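You operate a simulated robot arm through the tools that you are given. There is no shell and no other tool.

The job below is to be done with a simulated robot arm. You get a single attempt, and the scene is never put back.

Task
Test the emergency stop: hit it, twist it free, press reset, then switch off and lock the motor isolator.
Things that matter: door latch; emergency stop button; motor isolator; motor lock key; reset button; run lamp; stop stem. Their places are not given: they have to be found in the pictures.

It is judged by the outcome, as a careful person would: the job done as asked, and still so three seconds after it is handed in. It fails if anything else is knocked over, pushed out of place, dropped, spilled or broken.

Robot
A 6-joint arm with a two-finger gripper, fixed in place. Base frame: the origin is at the foot of the arm, x ahead of it, y to its left, z up. Units: mm, rad, N and s.
With the tool pointing down near the work surface it reaches from about 140 to 660 mm from the base axis. Its first joint turns from -1.152 to 1.152 rad. Payload 2.45 kg.
Tool frame: the origin (TCP) lies between the finger pads and is the grasp point; the fingertips stand 30 mm ahead of it; z points along the fingers, y is the line along which they close. The gripper opens to 106 mm. The gripper's body begins 79 mm behind the TCP.
Orientation is that of the tool frame in the base frame, as [roll, pitch, yaw] about the fixed x, y, z axes, in that order (R = Rz(yaw) Ry(pitch) Rx(roll)). With the fingers straight down and closing along the base's y, the tool's x points along the base's -x, its y along +y and its z along -z.

Tools
- The arm moves only by the tool apply_moves. Its arguments are lists of equal length, an entry for each row: "offset": the shift along the tool's x, y, z in units of 200 mm (1.0 is 200 mm), a list of three; "delta_rot": the turn, a rotation vector about the tool's x, y, z in units of 120 degrees (1.0 is 120 degrees), a list of three. In form: {"offset": [[x, y, z], ...], "delta_rot": [[wx, wy, wz], ...]}. A call has 1 to 20 rows; each row is the pose to reach, as a shift and turn from the pose commanded when the call began, along the tool's axes at that moment. "claw" is the closure, from 0 (fully open) to 1 (shut), set as the call begins (left out, the last holds). A call with a number of a shift or a turn outside -1 to 1 is refused whole. Rows are played at 5 a second. More than 50 mm and 0.15 rad between two rows, or a gripper value outside its range, and nothing of the call is played. Where a pose cannot be reached the arm comes as near as it can. A force on the tool above 40 N (or 10 N above the force at the start of the call, whichever is more), or a blocked arm, ends the call early, and 0.2 s more pass. The fingers move at their own pace (about 153 mm/s each) and stop on an object; they squeeze with about 35 N. The grip force told is the motor's: it shows also when the fingers shut on nothing. Time passes only in rows, and 0.2 s behind the last, so rows that repeat a pose let the fingers close. It gives the time, the measured TCP pose, the force on the tool (base axes), the opening and the grip force at its end, in the units of the frame above (readings bear some noise), with the torque about the TCP (base axes, N m) and any sound that the robot's microphone picked up.
- Cameras (640 x 400 px; columns grow to the right, rows downward): "scene" is fixed at [57.8, 412.3, 1432.3]; the picture's right is [-0.74, -0.67, 0.00], its down [-0.25, 0.28, -0.93] and it looks along [0.62, -0.69, -0.37] (base axes); focal length 318 px, centre (320, 200). "wrist" rides on the gripper at [76, -2, -106] in the tool frame; the picture's right is [0.02, 1.00, 0.00], its down [-0.78, 0.02, -0.62] and it looks along [-0.62, 0.01, 0.78] (tool axes); focal length 247 px, centre (320, 200).
- snapshot(camera): a new picture of that camera. No time passes.
- pixel_to_xyz(camera, pixels): for up to 12 pixels [column, row] of the newest picture of that camera ("zoom" is the newest enlarged one), the place [x, y, z] in the base frame of the surface seen there, good to about 3 mm, but the place of the scene camera against the robot may be out by one fixed shift of up to 12 mm in any direction. No time passes.
- enlarge(camera, box): a new picture of the part [left, top, right, bottom] of that camera's present view, enlarged. No time passes.
- finish_job(): hands the job in; it is judged then, once.

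Open the gripper and draw the arm clear of the work before you hand the job in, unless the task says otherwise.

The tools are called after "Call:" by a JSON object that holds its "op" and its "data". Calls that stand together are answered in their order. apply_moves: Moves the arm, as the interface text tells. Its arguments: {"type":"object","properties":{"offset":{"type":"array"},"delta_rot":{"type":"array"},"claw":{"type":"number"}},"required":["offset","delta_rot"]} The other tools are called the same way: snapshot (camera) takes a picture; pixel_to_xyz (camera, pixels) gives the place of the surface under pixels of a picture; enlarge (camera, box) takes an enlarged picture of a part of a camera's view; finish_job () hands the job in.

At the start:

```text
t: 0.0
tool_pos: [431.8, 47.9, 1300.1]
tcp_rot: [3.141, 0.0, -3.141]
ft_force: [-0.5, 0.6, 0.0]
torque: [0.02, -0.03, -0.02]
opening: 106.2
grasp_force: 0.0
```

scene: 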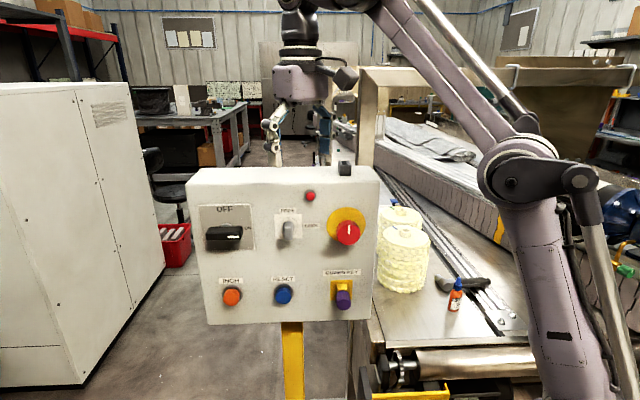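
wrist: 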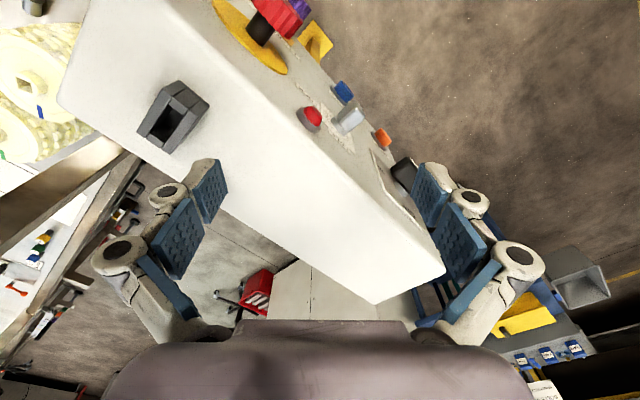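

The scene picture shows a control box with an OFF isolator handle (225,237), selector (288,230), red e-stop (347,232), inch (232,297), reset (283,295), and a guard key (343,297). I'll enlarge the panel to read it better.

Call:
{"op": "enlarge", "data": {"camera": "scene", "box": [180, 150, 390, 330]}}

Call:
{"op": "enlarge", "data": {"camera": "wrist", "box": [60, 0, 460, 250]}}

```text
2.22 times, centred on (285, 240) of scene
```

zoom: 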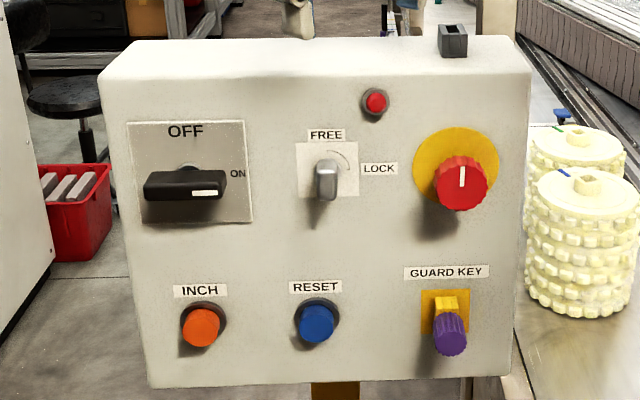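

```text
1.60 times, centred on (260, 125) of wrist
```

zoom: 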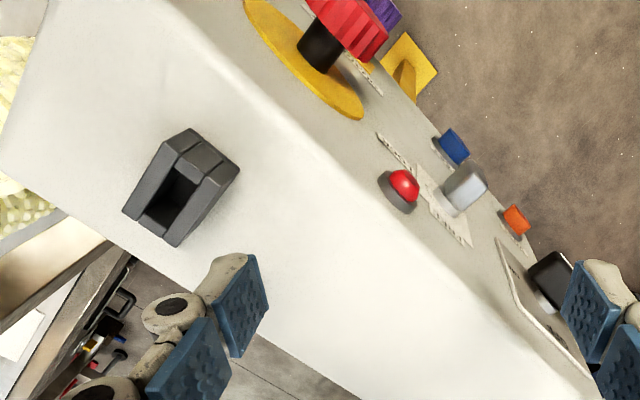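

The panel is readable: the isolator points to ON, the lock key to FREE, the e-stop is at zoom (460,183). Next I get 3D positions from the scene zoom for panel corners and controls.

Call:
{"op": "enlarge", "data": {"camera": "scene", "box": [180, 150, 390, 330]}}

Call:
{"op": "pixel_to_xyz", "data": {"camera": "scene", "pixels": [[195, 195], [370, 190], [215, 318], [362, 312], [265, 265], [310, 265], [225, 237], [288, 230], [347, 232], [232, 297], [283, 295], [310, 196]]}}

Call:
{"op": "pixel_to_xyz", "data": {"camera": "wrist", "pixels": [[175, 115], [250, 100], [330, 180], [380, 270], [312, 118], [348, 117], [344, 92], [383, 138], [402, 172], [262, 25], [240, 45], [345, 150]]}}

```text
2.22 times, centred on (285, 240) of scene
```

zoom: 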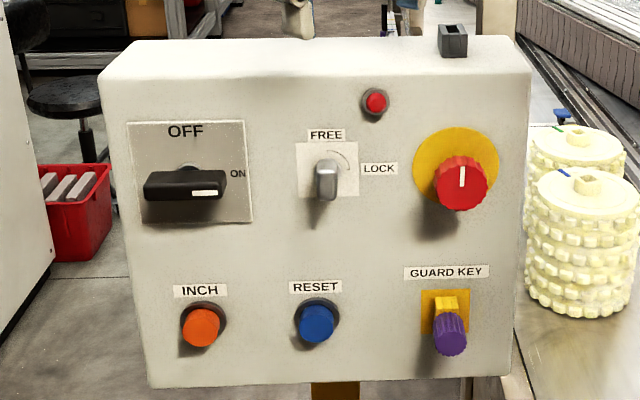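

```text
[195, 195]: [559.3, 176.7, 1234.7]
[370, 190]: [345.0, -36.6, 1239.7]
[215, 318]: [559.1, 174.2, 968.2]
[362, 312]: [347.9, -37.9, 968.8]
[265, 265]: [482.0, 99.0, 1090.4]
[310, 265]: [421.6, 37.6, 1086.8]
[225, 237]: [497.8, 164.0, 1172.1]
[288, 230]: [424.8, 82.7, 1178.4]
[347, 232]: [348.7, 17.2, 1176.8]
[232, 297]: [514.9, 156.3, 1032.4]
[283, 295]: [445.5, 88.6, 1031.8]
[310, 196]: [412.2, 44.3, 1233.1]
```

```text
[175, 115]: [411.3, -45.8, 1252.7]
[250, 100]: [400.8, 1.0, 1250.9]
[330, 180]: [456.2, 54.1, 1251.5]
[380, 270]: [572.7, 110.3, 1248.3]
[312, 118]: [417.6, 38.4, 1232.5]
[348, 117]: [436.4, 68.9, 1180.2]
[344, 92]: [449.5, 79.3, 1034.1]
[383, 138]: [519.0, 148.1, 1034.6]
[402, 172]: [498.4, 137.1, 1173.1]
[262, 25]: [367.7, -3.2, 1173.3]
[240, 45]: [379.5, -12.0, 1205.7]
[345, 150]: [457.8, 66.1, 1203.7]
```

The panel face lies at 45° (scene gives x−y≈382, wrist gives x−y≈391), facing (-0.71, 0.71, 0), and the tool is just above the box top (z≈1251). I first draw the tool off in front of the panel with the claw closing.

Call:
{"op": "apply_moves", "data": {"offset": [[0.08, 0.13, -0.02], [0.16, 0.26, -0.05], [0.25, 0.39, -0.05], [0.33, 0.52, -0.05], [0.33, 0.52, -0.05]], "delta_rot": [[0, 0, 0], [0, 0, 0], [0, 0, 0], [0, 0, 0], [0, 0, 0]], "claw": 1.0}}

```text
t: 1.2
tool_pos: [363.3, 150.6, 1311.0]
tcp_rot: [-3.141, 0.0, -3.141]
ft_force: [-0.3, -0.1, 0.4]
torque: [-0.01, -0.03, -0.01]
opening: 0.3
grasp_force: 28.4
```

The tool is now at (363,151,1311), clear in front of the panel. I rotate it in small steps so the fingers point into the panel face (direction (0.71,-0.71,0)).

Call:
{"op": "apply_moves", "data": {"offset": [[0, 0, 0], [0, 0, 0], [0, 0, 0], [0, 0, 0], [0, 0, 0], [0, 0, 0], [0, 0, 0], [0, 0, 0], [0, 0, 0], [0, 0, 0], [0, 0, 0], [0, 0, 0], [0, 0, 0], [0, 0, 0]], "delta_rot": [[0.0225, -0.0544, 0.0225], [0.0451, -0.1089, 0.0451], [0.0676, -0.1633, 0.0676], [0.0902, -0.2178, 0.0902], [0.1127, -0.2722, 0.1127], [0.1353, -0.3266, 0.1353], [0.1578, -0.3811, 0.1578], [0.1804, -0.4355, 0.1804], [0.2029, -0.4899, 0.2029], [0.2255, -0.5444, 0.2255], [0.248, -0.5988, 0.248], [0.2706, -0.6533, 0.2706], [0.2931, -0.7077, 0.2931], [0.2931, -0.7077, 0.2931]]}}

Call:
{"op": "snapshot", "data": {"camera": "scene"}}

Call:
{"op": "snapshot", "data": {"camera": "wrist"}}

```text
t: 4.2
tool_pos: [365.5, 149.2, 1310.7]
tcp_rot: [0.554, 1.569, -0.233]
ft_force: [-0.5, 0.4, 1.0]
torque: [0.02, 0.02, -0.01]
opening: 0.0
grasp_force: 28.5
```

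```text
taken
```

scene: 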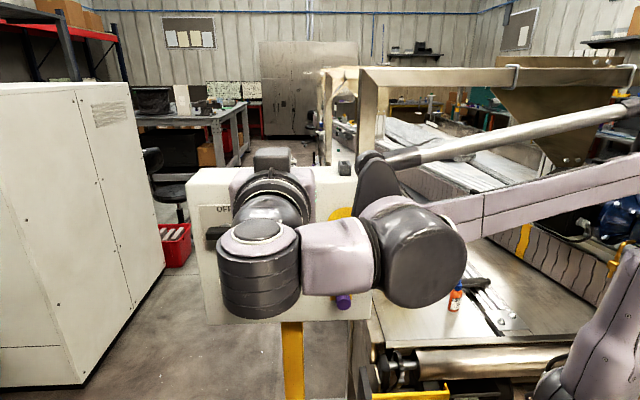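

```text
taken
```

wrist: 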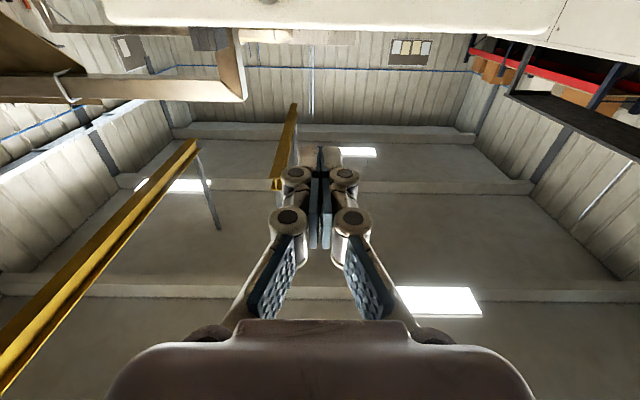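

The tool now points into the panel with the camera underneath looking up (pose reached, no forces). I lower it 200 mm along tool x so the wrist camera can see the panel face.

Call:
{"op": "apply_moves", "data": {"offset": [[0.2, 0, 0], [0.4, 0, 0], [0.6, 0, 0], [0.8, 0, 0], [1.0, 0, 0], [1.0, 0, 0]], "delta_rot": [[0, 0, 0], [0, 0, 0], [0, 0, 0], [0, 0, 0], [0, 0, 0], [0, 0, 0]]}}

Call:
{"op": "snapshot", "data": {"camera": "scene"}}

Call:
{"op": "snapshot", "data": {"camera": "wrist"}}

```text
t: 5.6
tool_pos: [365.1, 151.6, 1107.1]
tcp_rot: [2.879, 1.57, 2.093]
ft_force: [-0.4, -0.2, -0.3]
torque: [0.01, 0.04, -0.03]
opening: 0.2
grasp_force: 28.4
```

```text
taken
```

scene: 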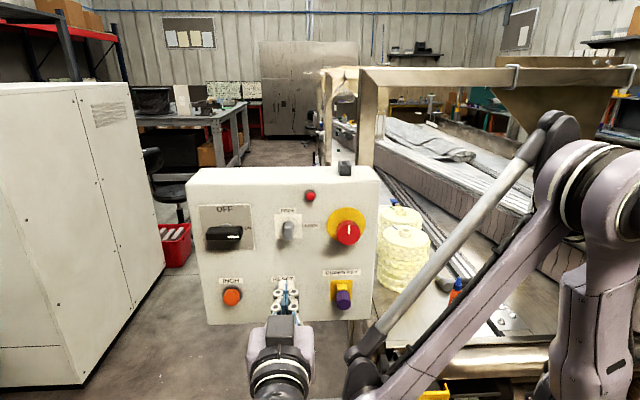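

```text
taken
```

wrist: 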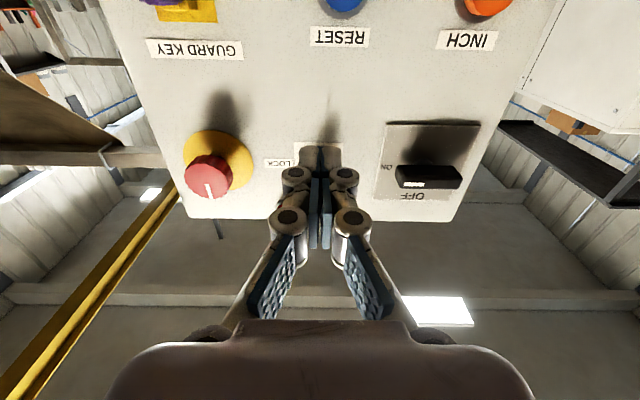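

The wrist picture (upside-down) shows e-stop at (207,177), reset (342,3), isolator (428,177), lock key behind fingers (322,158). I read 3D positions of these surfaces with the wrist camera.

Call:
{"op": "enlarge", "data": {"camera": "wrist", "box": [130, 0, 530, 250]}}

Call:
{"op": "pixel_to_xyz", "data": {"camera": "wrist", "pixels": [[207, 177], [185, 177], [231, 177], [207, 157], [207, 195], [240, 160], [428, 177], [398, 180], [462, 177], [428, 168], [428, 187], [342, 3]]}}

Call:
{"op": "pixel_to_xyz", "data": {"camera": "wrist", "pixels": [[250, 90], [300, 90], [400, 90], [340, 60], [160, 60], [487, 5], [270, 215], [430, 215], [380, 150], [480, 130], [322, 158], [318, 180]]}}

```text
1.60 times, centred on (330, 125) of wrist
```

zoom: 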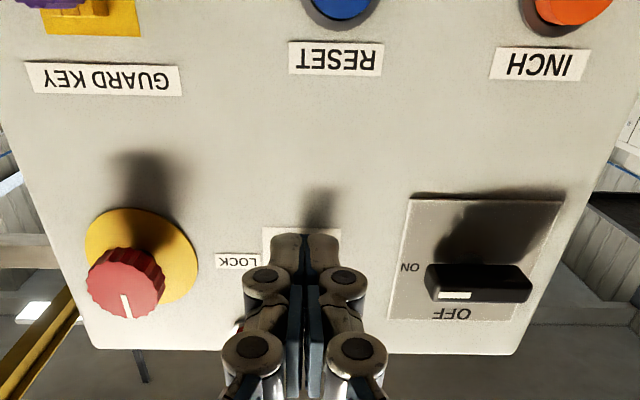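

```text
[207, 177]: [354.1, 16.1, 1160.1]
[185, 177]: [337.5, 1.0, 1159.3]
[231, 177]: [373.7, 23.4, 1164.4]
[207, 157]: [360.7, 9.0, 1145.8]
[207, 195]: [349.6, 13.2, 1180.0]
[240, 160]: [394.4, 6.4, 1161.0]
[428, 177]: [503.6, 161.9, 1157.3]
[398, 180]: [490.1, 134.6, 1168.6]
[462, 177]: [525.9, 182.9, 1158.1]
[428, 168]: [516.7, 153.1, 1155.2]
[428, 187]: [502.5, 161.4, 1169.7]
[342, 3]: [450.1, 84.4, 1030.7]
```

```text
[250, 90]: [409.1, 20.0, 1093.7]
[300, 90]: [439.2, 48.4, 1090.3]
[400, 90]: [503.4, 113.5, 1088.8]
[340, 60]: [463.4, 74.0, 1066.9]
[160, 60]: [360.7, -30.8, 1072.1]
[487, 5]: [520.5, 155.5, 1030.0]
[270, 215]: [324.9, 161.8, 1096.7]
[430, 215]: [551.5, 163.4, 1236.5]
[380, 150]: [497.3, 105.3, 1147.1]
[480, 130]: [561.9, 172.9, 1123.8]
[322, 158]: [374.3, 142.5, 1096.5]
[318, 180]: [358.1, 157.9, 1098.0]
```

The face plane comes out at x−y≈390. I enlarge the e-stop and isolator in the wrist view to get exact centres.

Call:
{"op": "enlarge", "data": {"camera": "wrist", "box": [160, 115, 288, 195]}}

Call:
{"op": "pixel_to_xyz", "data": {"camera": "zoom", "pixels": [[320, 200], [200, 200], [200, 250], [200, 300], [200, 350], [250, 300], [300, 300], [150, 300], [260, 350], [240, 390], [350, 330], [420, 250]]}}

```text
5.00 times, centred on (224, 155) of wrist
```

zoom: 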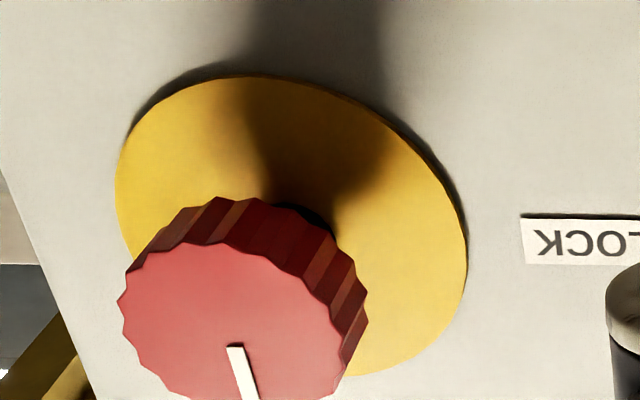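

```text
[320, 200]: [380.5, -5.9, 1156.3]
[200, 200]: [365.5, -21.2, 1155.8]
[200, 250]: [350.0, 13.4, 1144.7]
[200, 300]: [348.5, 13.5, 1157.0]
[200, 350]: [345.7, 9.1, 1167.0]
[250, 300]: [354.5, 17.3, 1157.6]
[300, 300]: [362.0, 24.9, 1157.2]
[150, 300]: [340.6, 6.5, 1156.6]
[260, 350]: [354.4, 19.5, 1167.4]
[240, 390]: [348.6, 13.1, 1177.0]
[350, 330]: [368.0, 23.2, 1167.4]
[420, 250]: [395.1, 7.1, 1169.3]
```

The e-stop's front face is around w=238 (38 mm proud) with the mark starting near zoom (237,348). I enlarge a slightly lower region to see the entire head and the isolator handle.

Call:
{"op": "enlarge", "data": {"camera": "wrist", "box": [160, 140, 256, 200]}}

Call:
{"op": "pixel_to_xyz", "data": {"camera": "zoom", "pixels": [[178, 220], [160, 250], [240, 130], [400, 320], [310, 250], [320, 375], [260, 370], [390, 250], [300, 150], [350, 200], [180, 300], [440, 120]]}}

Call:
{"op": "enlarge", "data": {"camera": "wrist", "box": [366, 110, 494, 220]}}

Call:
{"op": "pixel_to_xyz", "data": {"camera": "zoom", "pixels": [[190, 330], [220, 290], [300, 310], [380, 310], [440, 310], [480, 290], [320, 280], [320, 330], [400, 280], [250, 350], [500, 120], [110, 200]]}}

```text
6.67 times, centred on (208, 170) of wrist
```

zoom: 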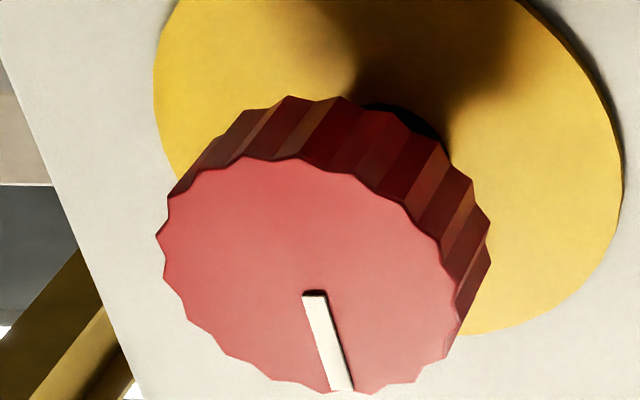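

```text
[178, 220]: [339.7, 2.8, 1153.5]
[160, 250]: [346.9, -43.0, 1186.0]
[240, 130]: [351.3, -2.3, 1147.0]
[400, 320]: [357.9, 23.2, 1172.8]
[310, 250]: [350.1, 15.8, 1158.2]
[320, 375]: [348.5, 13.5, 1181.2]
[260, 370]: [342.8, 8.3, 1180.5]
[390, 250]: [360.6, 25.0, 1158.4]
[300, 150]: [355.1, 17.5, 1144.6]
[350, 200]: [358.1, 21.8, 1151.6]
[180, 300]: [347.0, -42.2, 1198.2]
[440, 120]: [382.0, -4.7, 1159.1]
```

```text
3.64 times, centred on (430, 165) of wrist
```

zoom: 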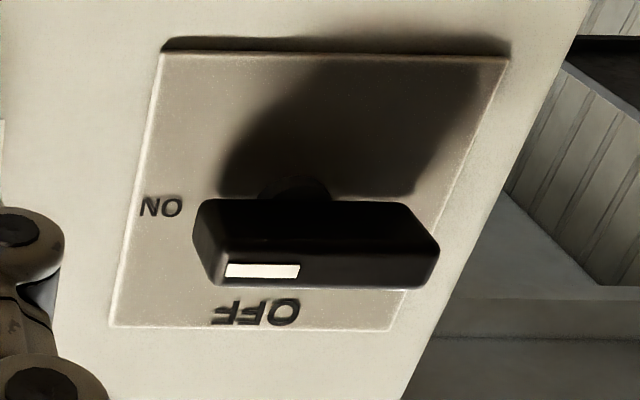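

```text
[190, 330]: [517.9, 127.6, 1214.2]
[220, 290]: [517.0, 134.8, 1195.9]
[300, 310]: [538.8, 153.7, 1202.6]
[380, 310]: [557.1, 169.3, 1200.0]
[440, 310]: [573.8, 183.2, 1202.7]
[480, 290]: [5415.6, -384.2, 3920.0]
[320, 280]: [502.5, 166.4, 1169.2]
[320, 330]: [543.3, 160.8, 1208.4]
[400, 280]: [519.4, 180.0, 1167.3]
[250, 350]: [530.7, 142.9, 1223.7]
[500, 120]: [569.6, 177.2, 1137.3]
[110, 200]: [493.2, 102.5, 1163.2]
```

I compare fixed landmarks (RESET label, ON/OFF labels, INCH, LOCK) in both cameras to work out the scene camera's shift.

Call:
{"op": "snapshot", "data": {"camera": "wrist"}}

Call:
{"op": "pixel_to_xyz", "data": {"camera": "wrist", "pixels": [[340, 37], [467, 40], [195, 50], [279, 162], [388, 166], [411, 196], [344, 2], [488, 3]]}}

Call:
{"op": "enlarge", "data": {"camera": "scene", "box": [180, 150, 390, 330]}}

Call:
{"op": "pixel_to_xyz", "data": {"camera": "zoom", "pixels": [[200, 291], [446, 272], [380, 168], [238, 174], [185, 131], [201, 327], [460, 183], [185, 186], [327, 180], [326, 135]]}}

```text
taken
```

wrist: 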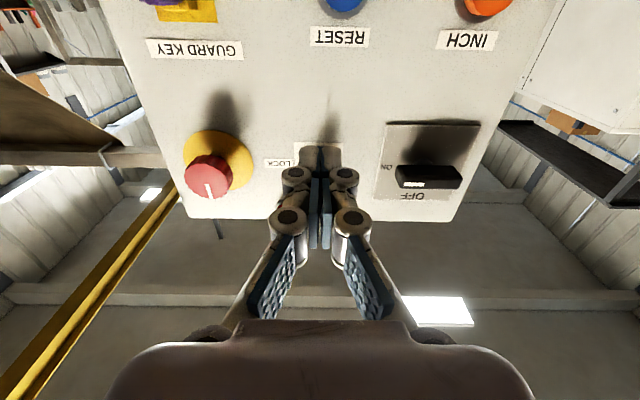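

```text
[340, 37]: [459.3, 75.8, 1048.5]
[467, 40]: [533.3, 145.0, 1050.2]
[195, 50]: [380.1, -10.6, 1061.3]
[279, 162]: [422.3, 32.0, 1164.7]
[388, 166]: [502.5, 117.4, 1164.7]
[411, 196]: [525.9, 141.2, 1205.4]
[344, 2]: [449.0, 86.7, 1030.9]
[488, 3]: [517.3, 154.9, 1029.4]
```

```text
2.22 times, centred on (285, 240) of scene
```

zoom: 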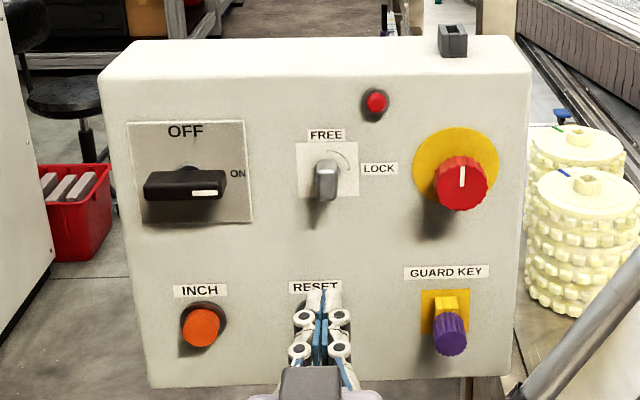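

```text
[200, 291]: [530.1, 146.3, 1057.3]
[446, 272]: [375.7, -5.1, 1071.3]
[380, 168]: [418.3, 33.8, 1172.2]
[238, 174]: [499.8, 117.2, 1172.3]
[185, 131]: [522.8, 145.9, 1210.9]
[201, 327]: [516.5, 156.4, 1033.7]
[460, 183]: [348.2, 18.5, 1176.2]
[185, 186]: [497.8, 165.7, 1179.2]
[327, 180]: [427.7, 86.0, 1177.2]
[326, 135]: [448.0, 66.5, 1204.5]
```

Scene-to-wrist shift is about (+3.5,-2.6,-7.5); e-stop centre comes to u≈258.8 (x≈351.5,y≈15.5), z≈1166, front at w≈238. I move the closed fingers to a stand-off about 22 mm in front of it.

Call:
{"op": "apply_moves", "data": {"offset": [[-0.075, -0.135, 0.0], [-0.15, -0.27, 0.0], [-0.22, -0.4, 0.04], [-0.29, -0.538, 0.09], [-0.29, -0.538, 0.169], [-0.29, -0.538, 0.169]], "delta_rot": [[0, 0, 0], [0, 0, 0], [0, 0, 0], [0, 0, 0], [0, 0, 0], [0, 0, 0]], "claw": 1.0}}

Call:
{"op": "snapshot", "data": {"camera": "scene"}}

Call:
{"op": "snapshot", "data": {"camera": "wrist"}}

```text
t: 7.0
tool_pos: [313.2, 49.3, 1166.5]
tcp_rot: [-0.08, 1.57, -0.864]
ft_force: [-0.2, -0.4, -0.5]
torque: [-0.02, 0.02, -0.01]
opening: 0.0
grasp_force: 28.3
```

```text
taken
```

scene: 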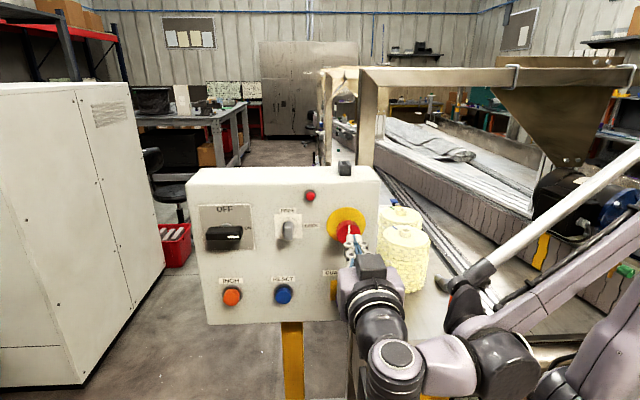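

```text
taken
```

wrist: 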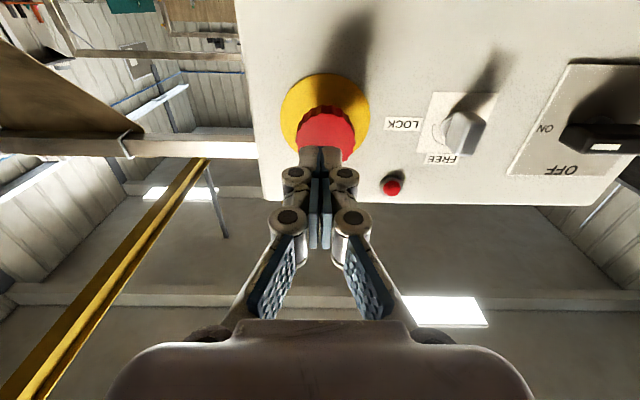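

The fingers stand right before the red head (head at wrist (325,130)). I enlarge to check centring and the lamp's look before pressing.

Call:
{"op": "enlarge", "data": {"camera": "wrist", "box": [240, 60, 416, 210]}}

Call:
{"op": "enlarge", "data": {"camera": "scene", "box": [270, 170, 400, 290]}}

```text
2.67 times, centred on (328, 135) of wrist
```

zoom: 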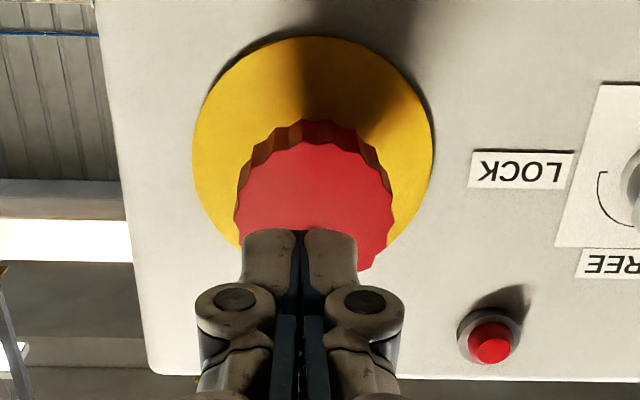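

```text
3.33 times, centred on (335, 230) of scene
```

zoom: 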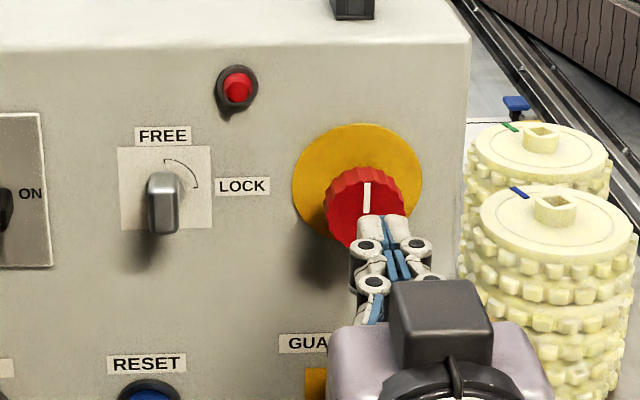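

Fingers look about 4 mm left of head centre in the wrist zoom; I check the head's edges in 3D to refine.

Call:
{"op": "enlarge", "data": {"camera": "wrist", "box": [280, 80, 376, 160]}}

Call:
{"op": "pixel_to_xyz", "data": {"camera": "wrist", "pixels": [[302, 138], [344, 138], [325, 118], [325, 125], [305, 145], [347, 145], [325, 140], [300, 150], [348, 155], [323, 110]]}}

```text
5.00 times, centred on (328, 120) of wrist
```

zoom: 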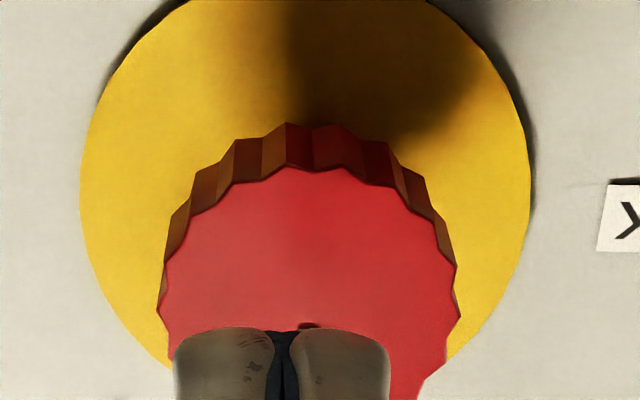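

```text
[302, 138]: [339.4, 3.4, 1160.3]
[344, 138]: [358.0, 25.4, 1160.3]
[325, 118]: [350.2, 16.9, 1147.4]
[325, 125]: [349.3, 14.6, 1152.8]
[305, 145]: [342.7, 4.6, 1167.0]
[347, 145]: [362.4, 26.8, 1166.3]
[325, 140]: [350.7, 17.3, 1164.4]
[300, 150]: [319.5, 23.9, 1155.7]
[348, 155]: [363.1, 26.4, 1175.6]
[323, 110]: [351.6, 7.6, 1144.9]
```

Head centre is at u≈260.5, z≈1167, so I shift +3 mm sideways and press forward in 2 mm steps from near contact.

Call:
{"op": "apply_moves", "data": {"offset": [[0, 0.015, 0.04], [0, 0.015, 0.08], [0, 0.015, 0.105], [0, 0.015, 0.115], [0, 0.015, 0.125], [0, 0.015, 0.135], [0, 0.015, 0.145], [0, 0.015, 0.155]], "delta_rot": [[0, 0, 0], [0, 0, 0], [0, 0, 0], [0, 0, 0], [0, 0, 0], [0, 0, 0], [0, 0, 0], [0, 0, 0]], "claw": 1.0}}

Call:
{"op": "snapshot", "data": {"camera": "wrist"}}

```text
t: 8.8
tool_pos: [337.0, 30.1, 1168.6]
tcp_rot: [0.002, 1.571, -0.784]
ft_force: [-14.9, 10.5, -1.0]
torque: [0.02, -0.02, -0.06]
opening: 5.9
grasp_force: 28.6
```

```text
taken
```

wrist: 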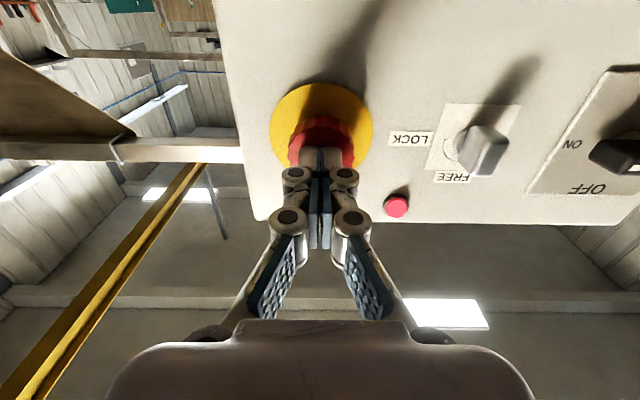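

Pressed about 9 mm in with ~18 N and no click yet; the head shows redder/dark under the fingers. I push further in 1 to 2 mm steps.

Call:
{"op": "apply_moves", "data": {"offset": [[0, 0, 0.005], [0, 0, 0.01], [0, 0, 0.015], [0, 0, 0.02], [0, 0, 0.025], [0, 0, 0.03]], "delta_rot": [[0, 0, 0], [0, 0, 0], [0, 0, 0], [0, 0, 0], [0, 0, 0], [0, 0, 0]], "claw": 1.0}}

Call:
{"op": "enlarge", "data": {"camera": "wrist", "box": [240, 60, 416, 210]}}

```text
t: 9.8
tool_pos: [338.0, 28.6, 1168.6]
tcp_rot: [-2.415, 1.57, 3.089]
ft_force: [-20.9, 15.0, 0.9]
torque: [-0.03, -0.02, -0.09]
opening: 6.0
grasp_force: 28.4
stopped in row 4: the force on the tool passed its limit at 43 N (the readings are from after the stop); the commanded pose is now the measured one
```

```text
2.67 times, centred on (328, 135) of wrist
```

zoom: 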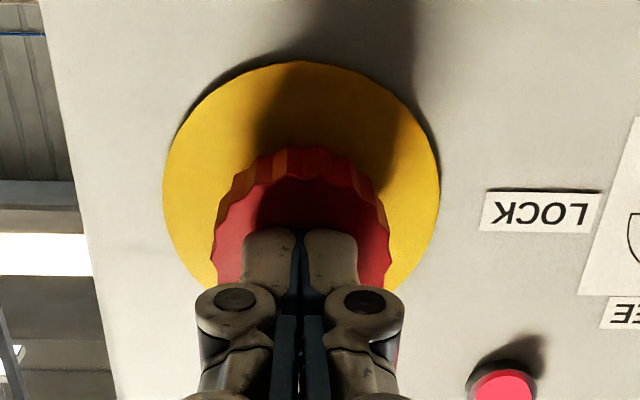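

The force passed 43 N at a tip depth of about 11 mm travel, so the button is bottomed. I back off and look at whether it has stayed in.

Call:
{"op": "apply_moves", "data": {"offset": [[0, 0, -0.03], [0, 0, -0.1], [0, 0, -0.2], [0, 0, -0.3], [0, 0, -0.3]], "delta_rot": [[0, 0, 0], [0, 0, 0], [0, 0, 0], [0, 0, 0], [0, 0, 0]], "claw": 1.0}}

Call:
{"op": "snapshot", "data": {"camera": "wrist"}}

Call:
{"op": "enlarge", "data": {"camera": "wrist", "box": [240, 60, 416, 210]}}

Call:
{"op": "enlarge", "data": {"camera": "scene", "box": [270, 170, 400, 290]}}

```text
t: 11.0
tool_pos: [296.7, 70.2, 1167.3]
tcp_rot: [-3.086, 1.57, 2.414]
ft_force: [0.1, 0.5, 0.8]
torque: [0.01, 0.01, 0.02]
opening: 0.0
grasp_force: 28.9
```

```text
taken
```

wrist: 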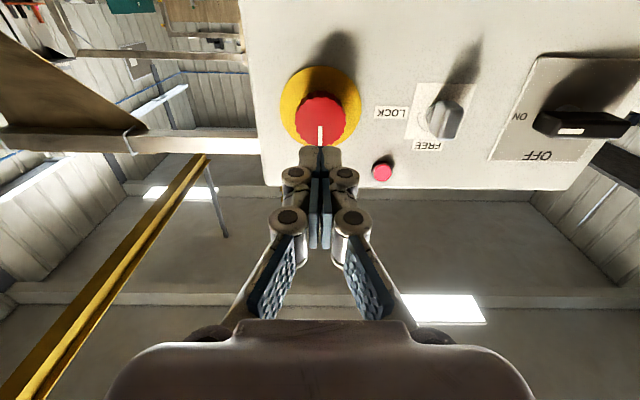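

```text
2.67 times, centred on (328, 135) of wrist
```

zoom: 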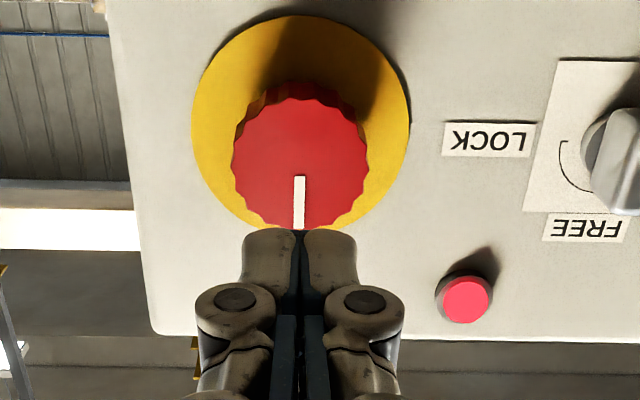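

```text
3.33 times, centred on (335, 230) of scene
```

zoom: 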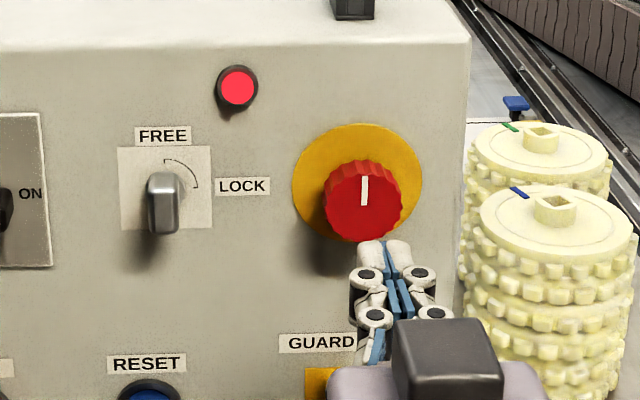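

The lamp is now brightly lit and the head looks nearer the plate. I measure its face depth to confirm it is latched in.

Call:
{"op": "pixel_to_xyz", "data": {"camera": "wrist", "pixels": [[320, 110], [310, 120], [330, 120], [320, 103], [298, 120], [342, 120], [320, 135], [300, 100], [347, 85], [360, 150]]}}

```text
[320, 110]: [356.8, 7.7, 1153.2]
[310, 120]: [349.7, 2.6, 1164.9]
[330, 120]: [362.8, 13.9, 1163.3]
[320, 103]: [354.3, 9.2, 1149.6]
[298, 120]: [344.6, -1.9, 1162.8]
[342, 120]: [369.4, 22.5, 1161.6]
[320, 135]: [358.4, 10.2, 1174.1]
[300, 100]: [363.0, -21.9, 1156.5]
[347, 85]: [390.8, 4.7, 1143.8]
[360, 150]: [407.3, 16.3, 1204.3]
```

The e-stop face now sits at w≈245.6 (8 mm in, latched) and the tool is centred on it (head col 320, finger col 320). I open the claw to ~66 mm and advance to straddle the head, tips at w≈260.

Call:
{"op": "apply_moves", "data": {"offset": [[0, 0, 0], [0, 0, 0], [0.008, 0, 0.1], [0.008, 0, 0.2], [0.008, 0, 0.28], [0.008, 0, 0.32], [0.008, 0, 0.352], [0.008, 0, 0.352]], "delta_rot": [[0, 0, 0], [0, 0, 0], [0, 0, 0], [0, 0, 0], [0, 0, 0], [0, 0, 0], [0, 0, 0], [0, 0, 0]], "claw": 0.38}}

Call:
{"op": "snapshot", "data": {"camera": "wrist"}}

Call:
{"op": "enlarge", "data": {"camera": "wrist", "box": [240, 60, 416, 210]}}

Call:
{"op": "enlarge", "data": {"camera": "scene", "box": [270, 170, 400, 290]}}

```text
t: 12.8
tool_pos: [346.4, 20.7, 1167.5]
tcp_rot: [-3.067, 1.569, 2.433]
ft_force: [-0.7, 0.3, 0.1]
torque: [-0.02, 0.01, -0.01]
opening: 65.6
grasp_force: 0.0
```

```text
taken
```

wrist: 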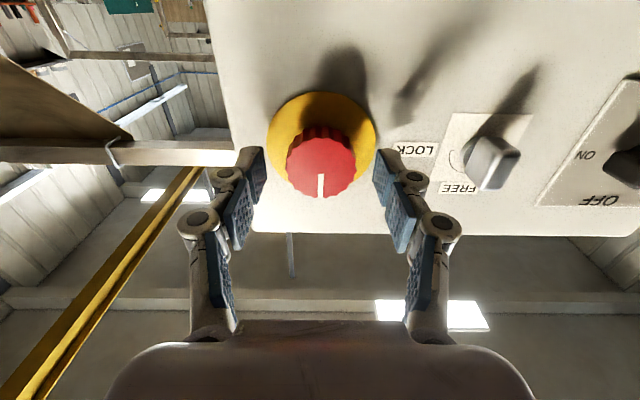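

```text
2.67 times, centred on (328, 135) of wrist
```

zoom: 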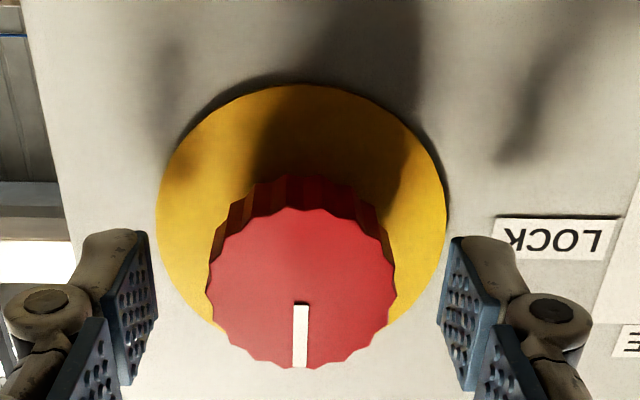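

```text
3.33 times, centred on (335, 230) of scene
```

zoom: 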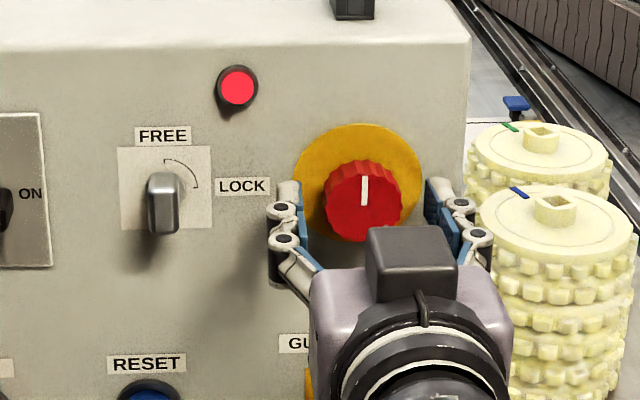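

The fingers straddle the head evenly (zoom pads at 130 and 460, head 208–395) and the head centre lies on the tool axis. I close on it.

Call:
{"op": "apply_moves", "data": {"offset": [[0, 0, 0], [0, 0, 0], [0, 0, 0], [0, 0, 0]], "delta_rot": [[0, 0, 0], [0, 0, 0], [0, 0, 0], [0, 0, 0]], "claw": 1.0}}

Call:
{"op": "enlarge", "data": {"camera": "wrist", "box": [240, 60, 416, 210]}}

```text
t: 13.8
tool_pos: [345.2, 21.3, 1165.4]
tcp_rot: [-2.982, 1.569, 2.522]
ft_force: [-4.0, 9.4, -0.4]
torque: [0.08, 0.09, 0.12]
opening: 41.0
grasp_force: 44.7
```

```text
2.67 times, centred on (328, 135) of wrist
```

zoom: 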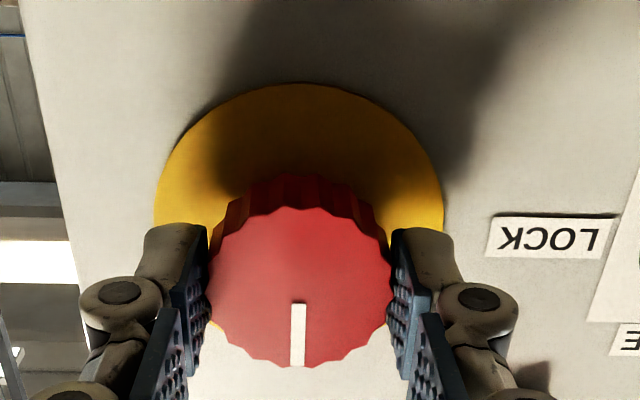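

Gripped at 41 mm. I twist clockwise (+ about tool z) about 30° first, watching the torque.

Call:
{"op": "apply_moves", "data": {"offset": [[0, 0, 0], [0, 0, 0], [0, 0, 0], [0, 0, 0], [0, 0, 0]], "delta_rot": [[0, 0, 0.05], [0, 0, 0.1], [0, 0, 0.16], [0, 0, 0.22], [0, 0, 0.26]], "claw": 1.0}}

Call:
{"op": "enlarge", "data": {"camera": "wrist", "box": [240, 60, 416, 210]}}

Call:
{"op": "enlarge", "data": {"camera": "scene", "box": [270, 170, 400, 290]}}

```text
t: 15.0
tool_pos: [346.7, 20.9, 1166.1]
tcp_rot: [1.57, 1.024, 0.786]
ft_force: [-9.6, 13.6, 6.0]
torque: [-0.35, -0.31, -0.12]
opening: 40.8
grasp_force: 44.7
```

```text
2.67 times, centred on (328, 135) of wrist
```

zoom: 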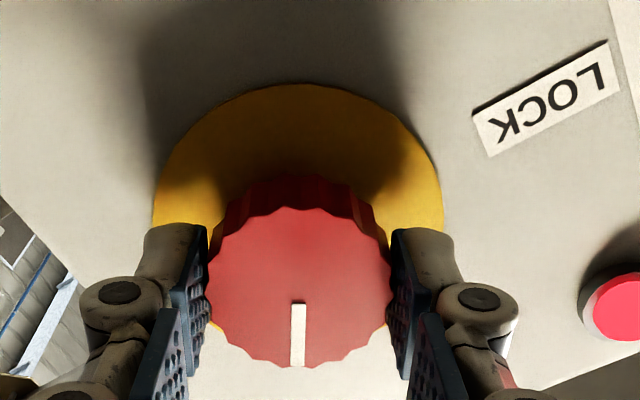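

```text
3.33 times, centred on (335, 230) of scene
```

zoom: 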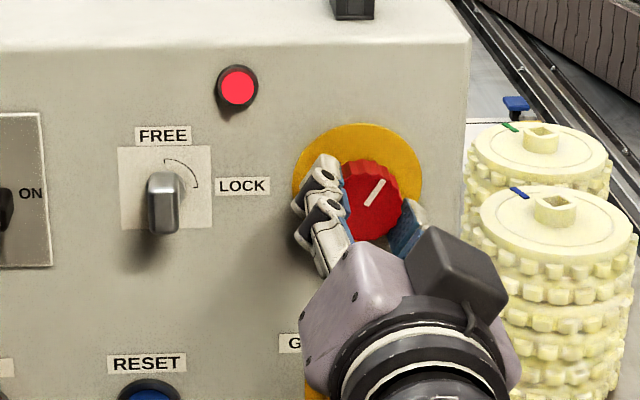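

The head follows the twist (mark tilted ~35° clockwise) and outward push is about 16 N. I continue the twist to about 60°.

Call:
{"op": "apply_moves", "data": {"offset": [[0, 0, 0], [0, 0, 0], [0, 0, 0], [0, 0, 0], [0, 0, 0]], "delta_rot": [[0, 0, 0.05], [0, 0, 0.1], [0, 0, 0.16], [0, 0, 0.22], [0, 0, 0.24]], "claw": 1.0}}

Call:
{"op": "enlarge", "data": {"camera": "scene", "box": [270, 170, 400, 290]}}

Call:
{"op": "enlarge", "data": {"camera": "wrist", "box": [240, 60, 416, 210]}}

```text
t: 16.2
tool_pos: [345.1, 20.0, 1165.9]
tcp_rot: [1.574, 0.524, 0.786]
ft_force: [-5.6, 0.8, -2.7]
torque: [-0.84, 0.83, -0.14]
opening: 40.3
grasp_force: 45.2
```

```text
3.33 times, centred on (335, 230) of scene
```

zoom: 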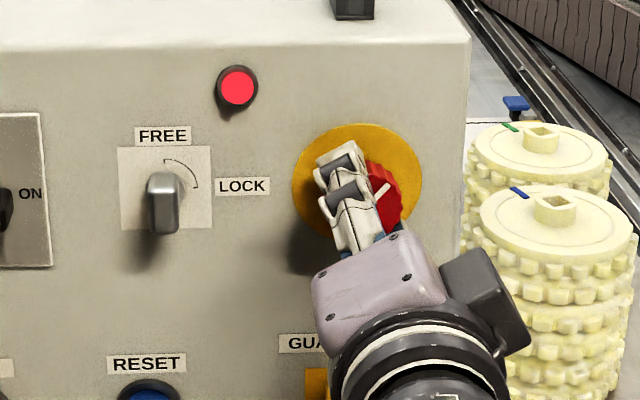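

```text
2.67 times, centred on (328, 135) of wrist
```

zoom: 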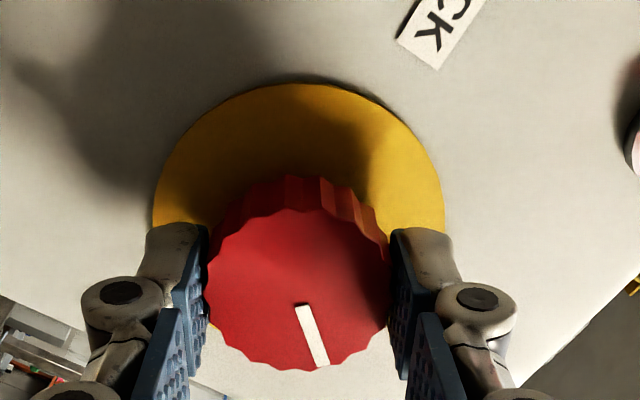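

Torque rose to ~1.2 N m and the head slipped ~15° in the pads, so its twist stop is reached (~45°). I ease off a little and pull back about 10 mm with the head held so it can come out, then see.

Call:
{"op": "apply_moves", "data": {"offset": [[0, 0, -0.01], [0, 0, -0.02], [0, 0, -0.03], [0, 0, -0.04], [0, 0, -0.045]], "delta_rot": [[0, 0, 0], [0, 0, 0], [0, 0, 0], [0, 0, 0], [0, 0, 0]], "claw": 1.0}}

Call:
{"op": "enlarge", "data": {"camera": "scene", "box": [270, 170, 400, 290]}}

Call:
{"op": "enlarge", "data": {"camera": "wrist", "box": [240, 60, 416, 210]}}

```text
t: 17.4
tool_pos: [340.4, 26.3, 1165.3]
tcp_rot: [1.575, 0.524, 0.787]
ft_force: [6.6, -21.3, -11.3]
torque: [-0.16, 0.92, 0.08]
opening: 40.0
grasp_force: 44.8
```

```text
3.33 times, centred on (335, 230) of scene
```

zoom: 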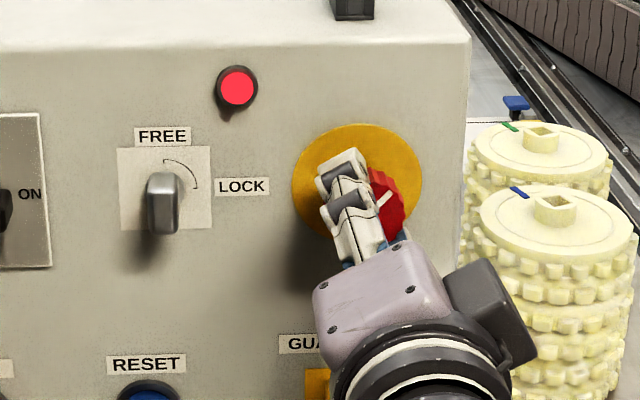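

```text
2.67 times, centred on (328, 135) of wrist
```

zoom: 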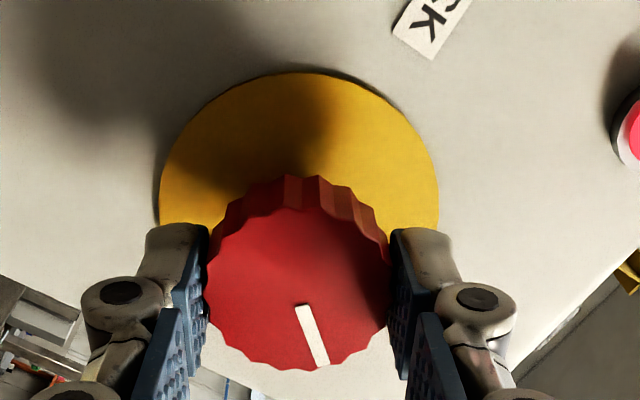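

The head came out with the gripper and now resists (20 N inward), i.e. it is at its outer stop. I open the fingers and draw back.

Call:
{"op": "apply_moves", "data": {"offset": [[0, 0, 0.008], [0, 0, 0.008], [0, 0, 0.008], [0, 0, -0.05], [0, 0, -0.15], [0, 0, -0.25], [0, 0, -0.35], [0, 0, -0.35]], "delta_rot": [[0, 0, 0], [0, 0, 0], [0, 0, 0], [0, 0, 0], [0, 0, 0], [0, 0, 0], [0, 0, 0], [0, 0, 0]], "claw": 0.35}}

Call:
{"op": "snapshot", "data": {"camera": "wrist"}}

Call:
{"op": "snapshot", "data": {"camera": "scene"}}

Call:
{"op": "enlarge", "data": {"camera": "scene", "box": [270, 170, 400, 290]}}

```text
t: 19.2
tool_pos: [289.4, 76.2, 1165.3]
tcp_rot: [1.573, 0.523, 0.789]
ft_force: [-1.2, 0.9, 0.0]
torque: [-0.03, -0.02, 0.03]
opening: 68.7
grasp_force: 0.1
```

```text
taken
```

wrist: 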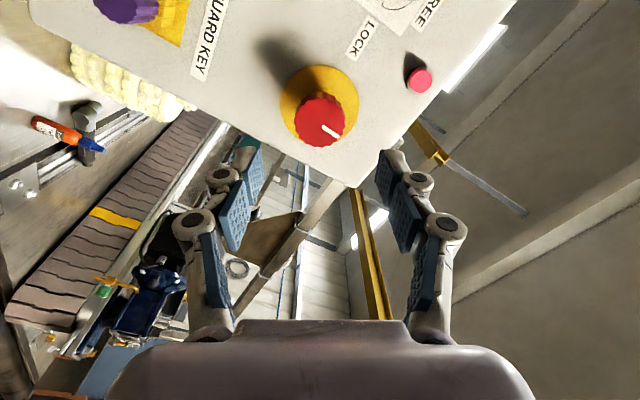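

```text
taken
```

scene: 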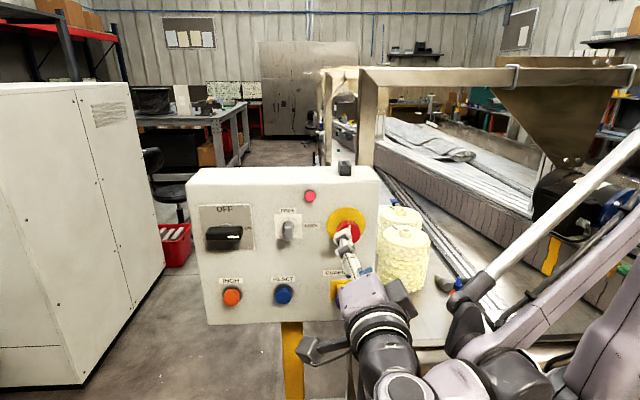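

```text
3.33 times, centred on (335, 230) of scene
```

zoom: 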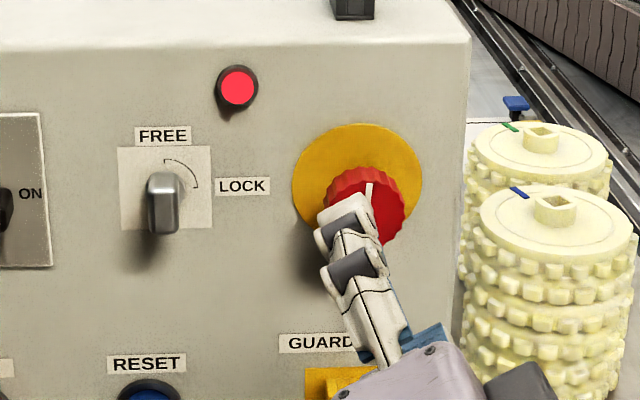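

The head's mark has sprung nearly back upright. I check its face depth from the wrist camera (head at (320,115)).

Call:
{"op": "pixel_to_xyz", "data": {"camera": "wrist", "pixels": [[320, 110], [310, 120], [325, 120], [330, 110], [315, 105], [335, 118], [300, 85], [260, 120], [420, 80]]}}

Call:
{"op": "enlarge", "data": {"camera": "wrist", "box": [240, 40, 416, 190]}}

```text
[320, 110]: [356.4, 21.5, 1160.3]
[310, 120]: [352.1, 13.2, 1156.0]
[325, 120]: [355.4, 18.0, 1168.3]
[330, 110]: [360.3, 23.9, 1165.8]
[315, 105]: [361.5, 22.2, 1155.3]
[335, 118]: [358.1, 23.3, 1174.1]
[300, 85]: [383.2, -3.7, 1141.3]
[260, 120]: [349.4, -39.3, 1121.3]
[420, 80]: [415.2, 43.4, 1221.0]
```

```text
2.67 times, centred on (328, 115) of wrist
```

zoom: 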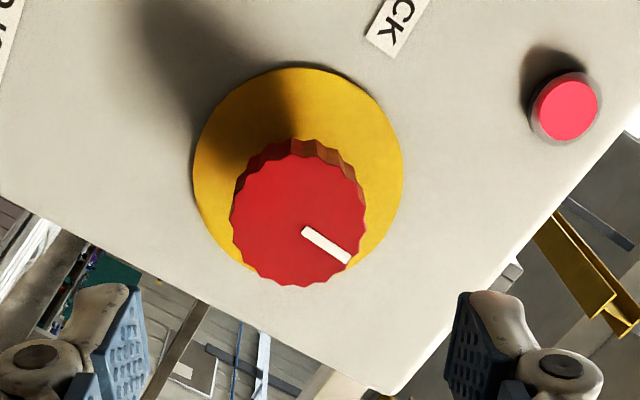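

The face is back at w≈238 (released) and the lamp is still lit, awaiting reset. I turn the gripper back 60° and close the claw.

Call:
{"op": "apply_moves", "data": {"offset": [[0, 0, 0], [0, 0, 0], [0, 0, 0], [0, 0, 0], [0, 0, 0], [0, 0, 0], [0, 0, 0], [0, 0, 0], [0, 0, 0]], "delta_rot": [[0, 0, -0.0625], [0, 0, -0.125], [0, 0, -0.1875], [0, 0, -0.25], [0, 0, -0.3125], [0, 0, -0.375], [0, 0, -0.4375], [0, 0, -0.5], [0, 0, -0.5]], "claw": 1.0}}

```text
t: 21.2
tool_pos: [289.3, 76.1, 1166.8]
tcp_rot: [-2.061, 1.569, -2.844]
ft_force: [0.3, -0.6, -0.6]
torque: [-0.03, -0.02, -0.01]
opening: 0.0
grasp_force: 28.3
```

Gripper is upright and closed at (289,76,1167). I move to a stand-off in front of the reset button (u≈378, z≈1025).

Call:
{"op": "apply_moves", "data": {"offset": [[0.14, 0.12, 0], [0.28, 0.24, 0], [0.42, 0.36, 0], [0.56, 0.48, 0], [0.71, 0.5955, 0.05], [0.71, 0.5955, 0.15], [0.71, 0.5955, 0.15]], "delta_rot": [[0, 0, 0], [0, 0, 0], [0, 0, 0], [0, 0, 0], [0, 0, 0], [0, 0, 0], [0, 0, 0]], "claw": 1.0}}

Call:
{"op": "snapshot", "data": {"camera": "wrist"}}

Call:
{"op": "snapshot", "data": {"camera": "scene"}}

Call:
{"op": "enlarge", "data": {"camera": "wrist", "box": [240, 60, 400, 180]}}

```text
t: 22.8
tool_pos: [395.6, 139.1, 1024.7]
tcp_rot: [-3.076, 1.57, 2.424]
ft_force: [-0.3, 0.5, -0.6]
torque: [-0.02, 0.01, 0.02]
opening: 0.0
grasp_force: 28.6
```

```text
taken
```

wrist: 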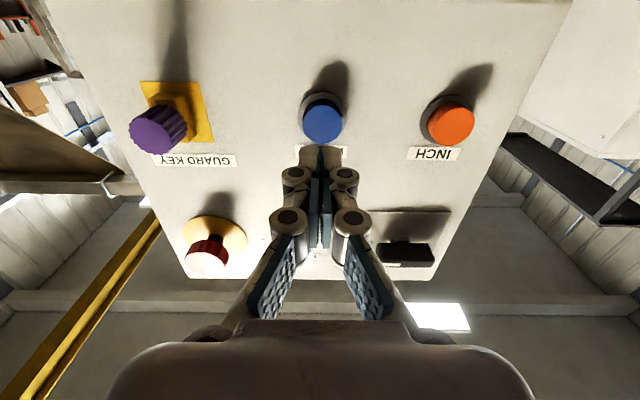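

```text
taken
```

scene: 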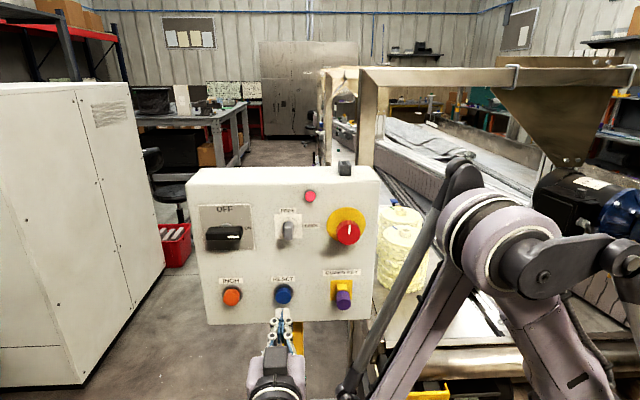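

```text
3.33 times, centred on (320, 120) of wrist
```

zoom: 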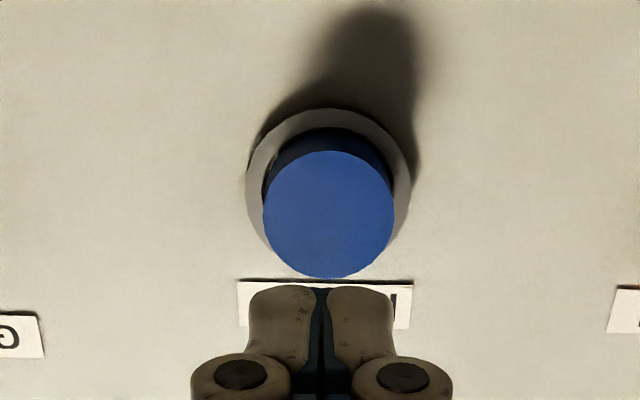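

The blue button face is centred at zoom (329,214) = wrist (322.7,124). I read its 3D place.

Call:
{"op": "pixel_to_xyz", "data": {"camera": "wrist", "pixels": [[323, 124], [310, 124], [335, 124], [323, 110], [323, 138], [318, 118], [328, 130], [350, 124]]}}

```text
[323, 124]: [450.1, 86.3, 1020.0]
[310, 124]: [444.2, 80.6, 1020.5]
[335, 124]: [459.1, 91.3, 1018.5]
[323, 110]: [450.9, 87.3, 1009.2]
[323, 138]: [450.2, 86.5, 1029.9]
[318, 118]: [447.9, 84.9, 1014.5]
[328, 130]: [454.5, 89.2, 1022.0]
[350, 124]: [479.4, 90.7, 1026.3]
```

Button centre is at u≈379.3, z≈1020, face w≈257; the tool is 4.5 mm too high. I correct that and press in with small steps, listening and watching the force.

Call:
{"op": "apply_moves", "data": {"offset": [[0.022, 0.006, 0.08], [0.022, 0.006, 0.16], [0.022, 0.006, 0.21], [0.022, 0.006, 0.23], [0.022, 0.006, 0.24], [0.022, 0.006, 0.25], [0.022, 0.006, 0.26], [0.022, 0.006, 0.267]], "delta_rot": [[0, 0, 0], [0, 0, 0], [0, 0, 0], [0, 0, 0], [0, 0, 0], [0, 0, 0], [0, 0, 0], [0, 0, 0]], "claw": 1.0}}

Call:
{"op": "snapshot", "data": {"camera": "wrist"}}

Call:
{"op": "enlarge", "data": {"camera": "scene", "box": [180, 150, 390, 330]}}

```text
t: 24.6
tool_pos: [433.6, 102.1, 1020.8]
tcp_rot: [-3.096, 1.57, 2.403]
ft_force: [-2.6, 1.3, -1.8]
torque: [0.01, 0.0, -0.05]
opening: 6.2
grasp_force: 29.0
heard: click
```

```text
taken
```

wrist: 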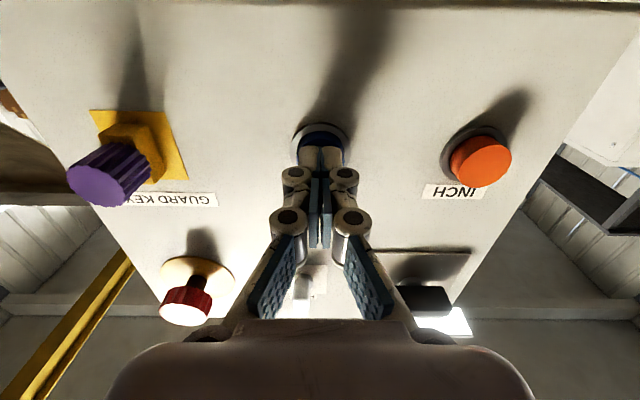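

```text
2.22 times, centred on (285, 240) of scene
```

zoom: 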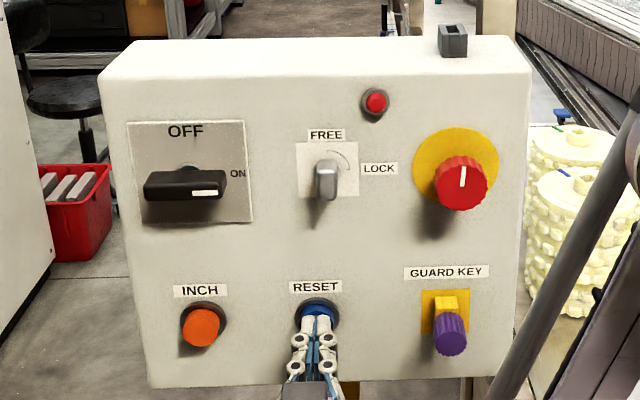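

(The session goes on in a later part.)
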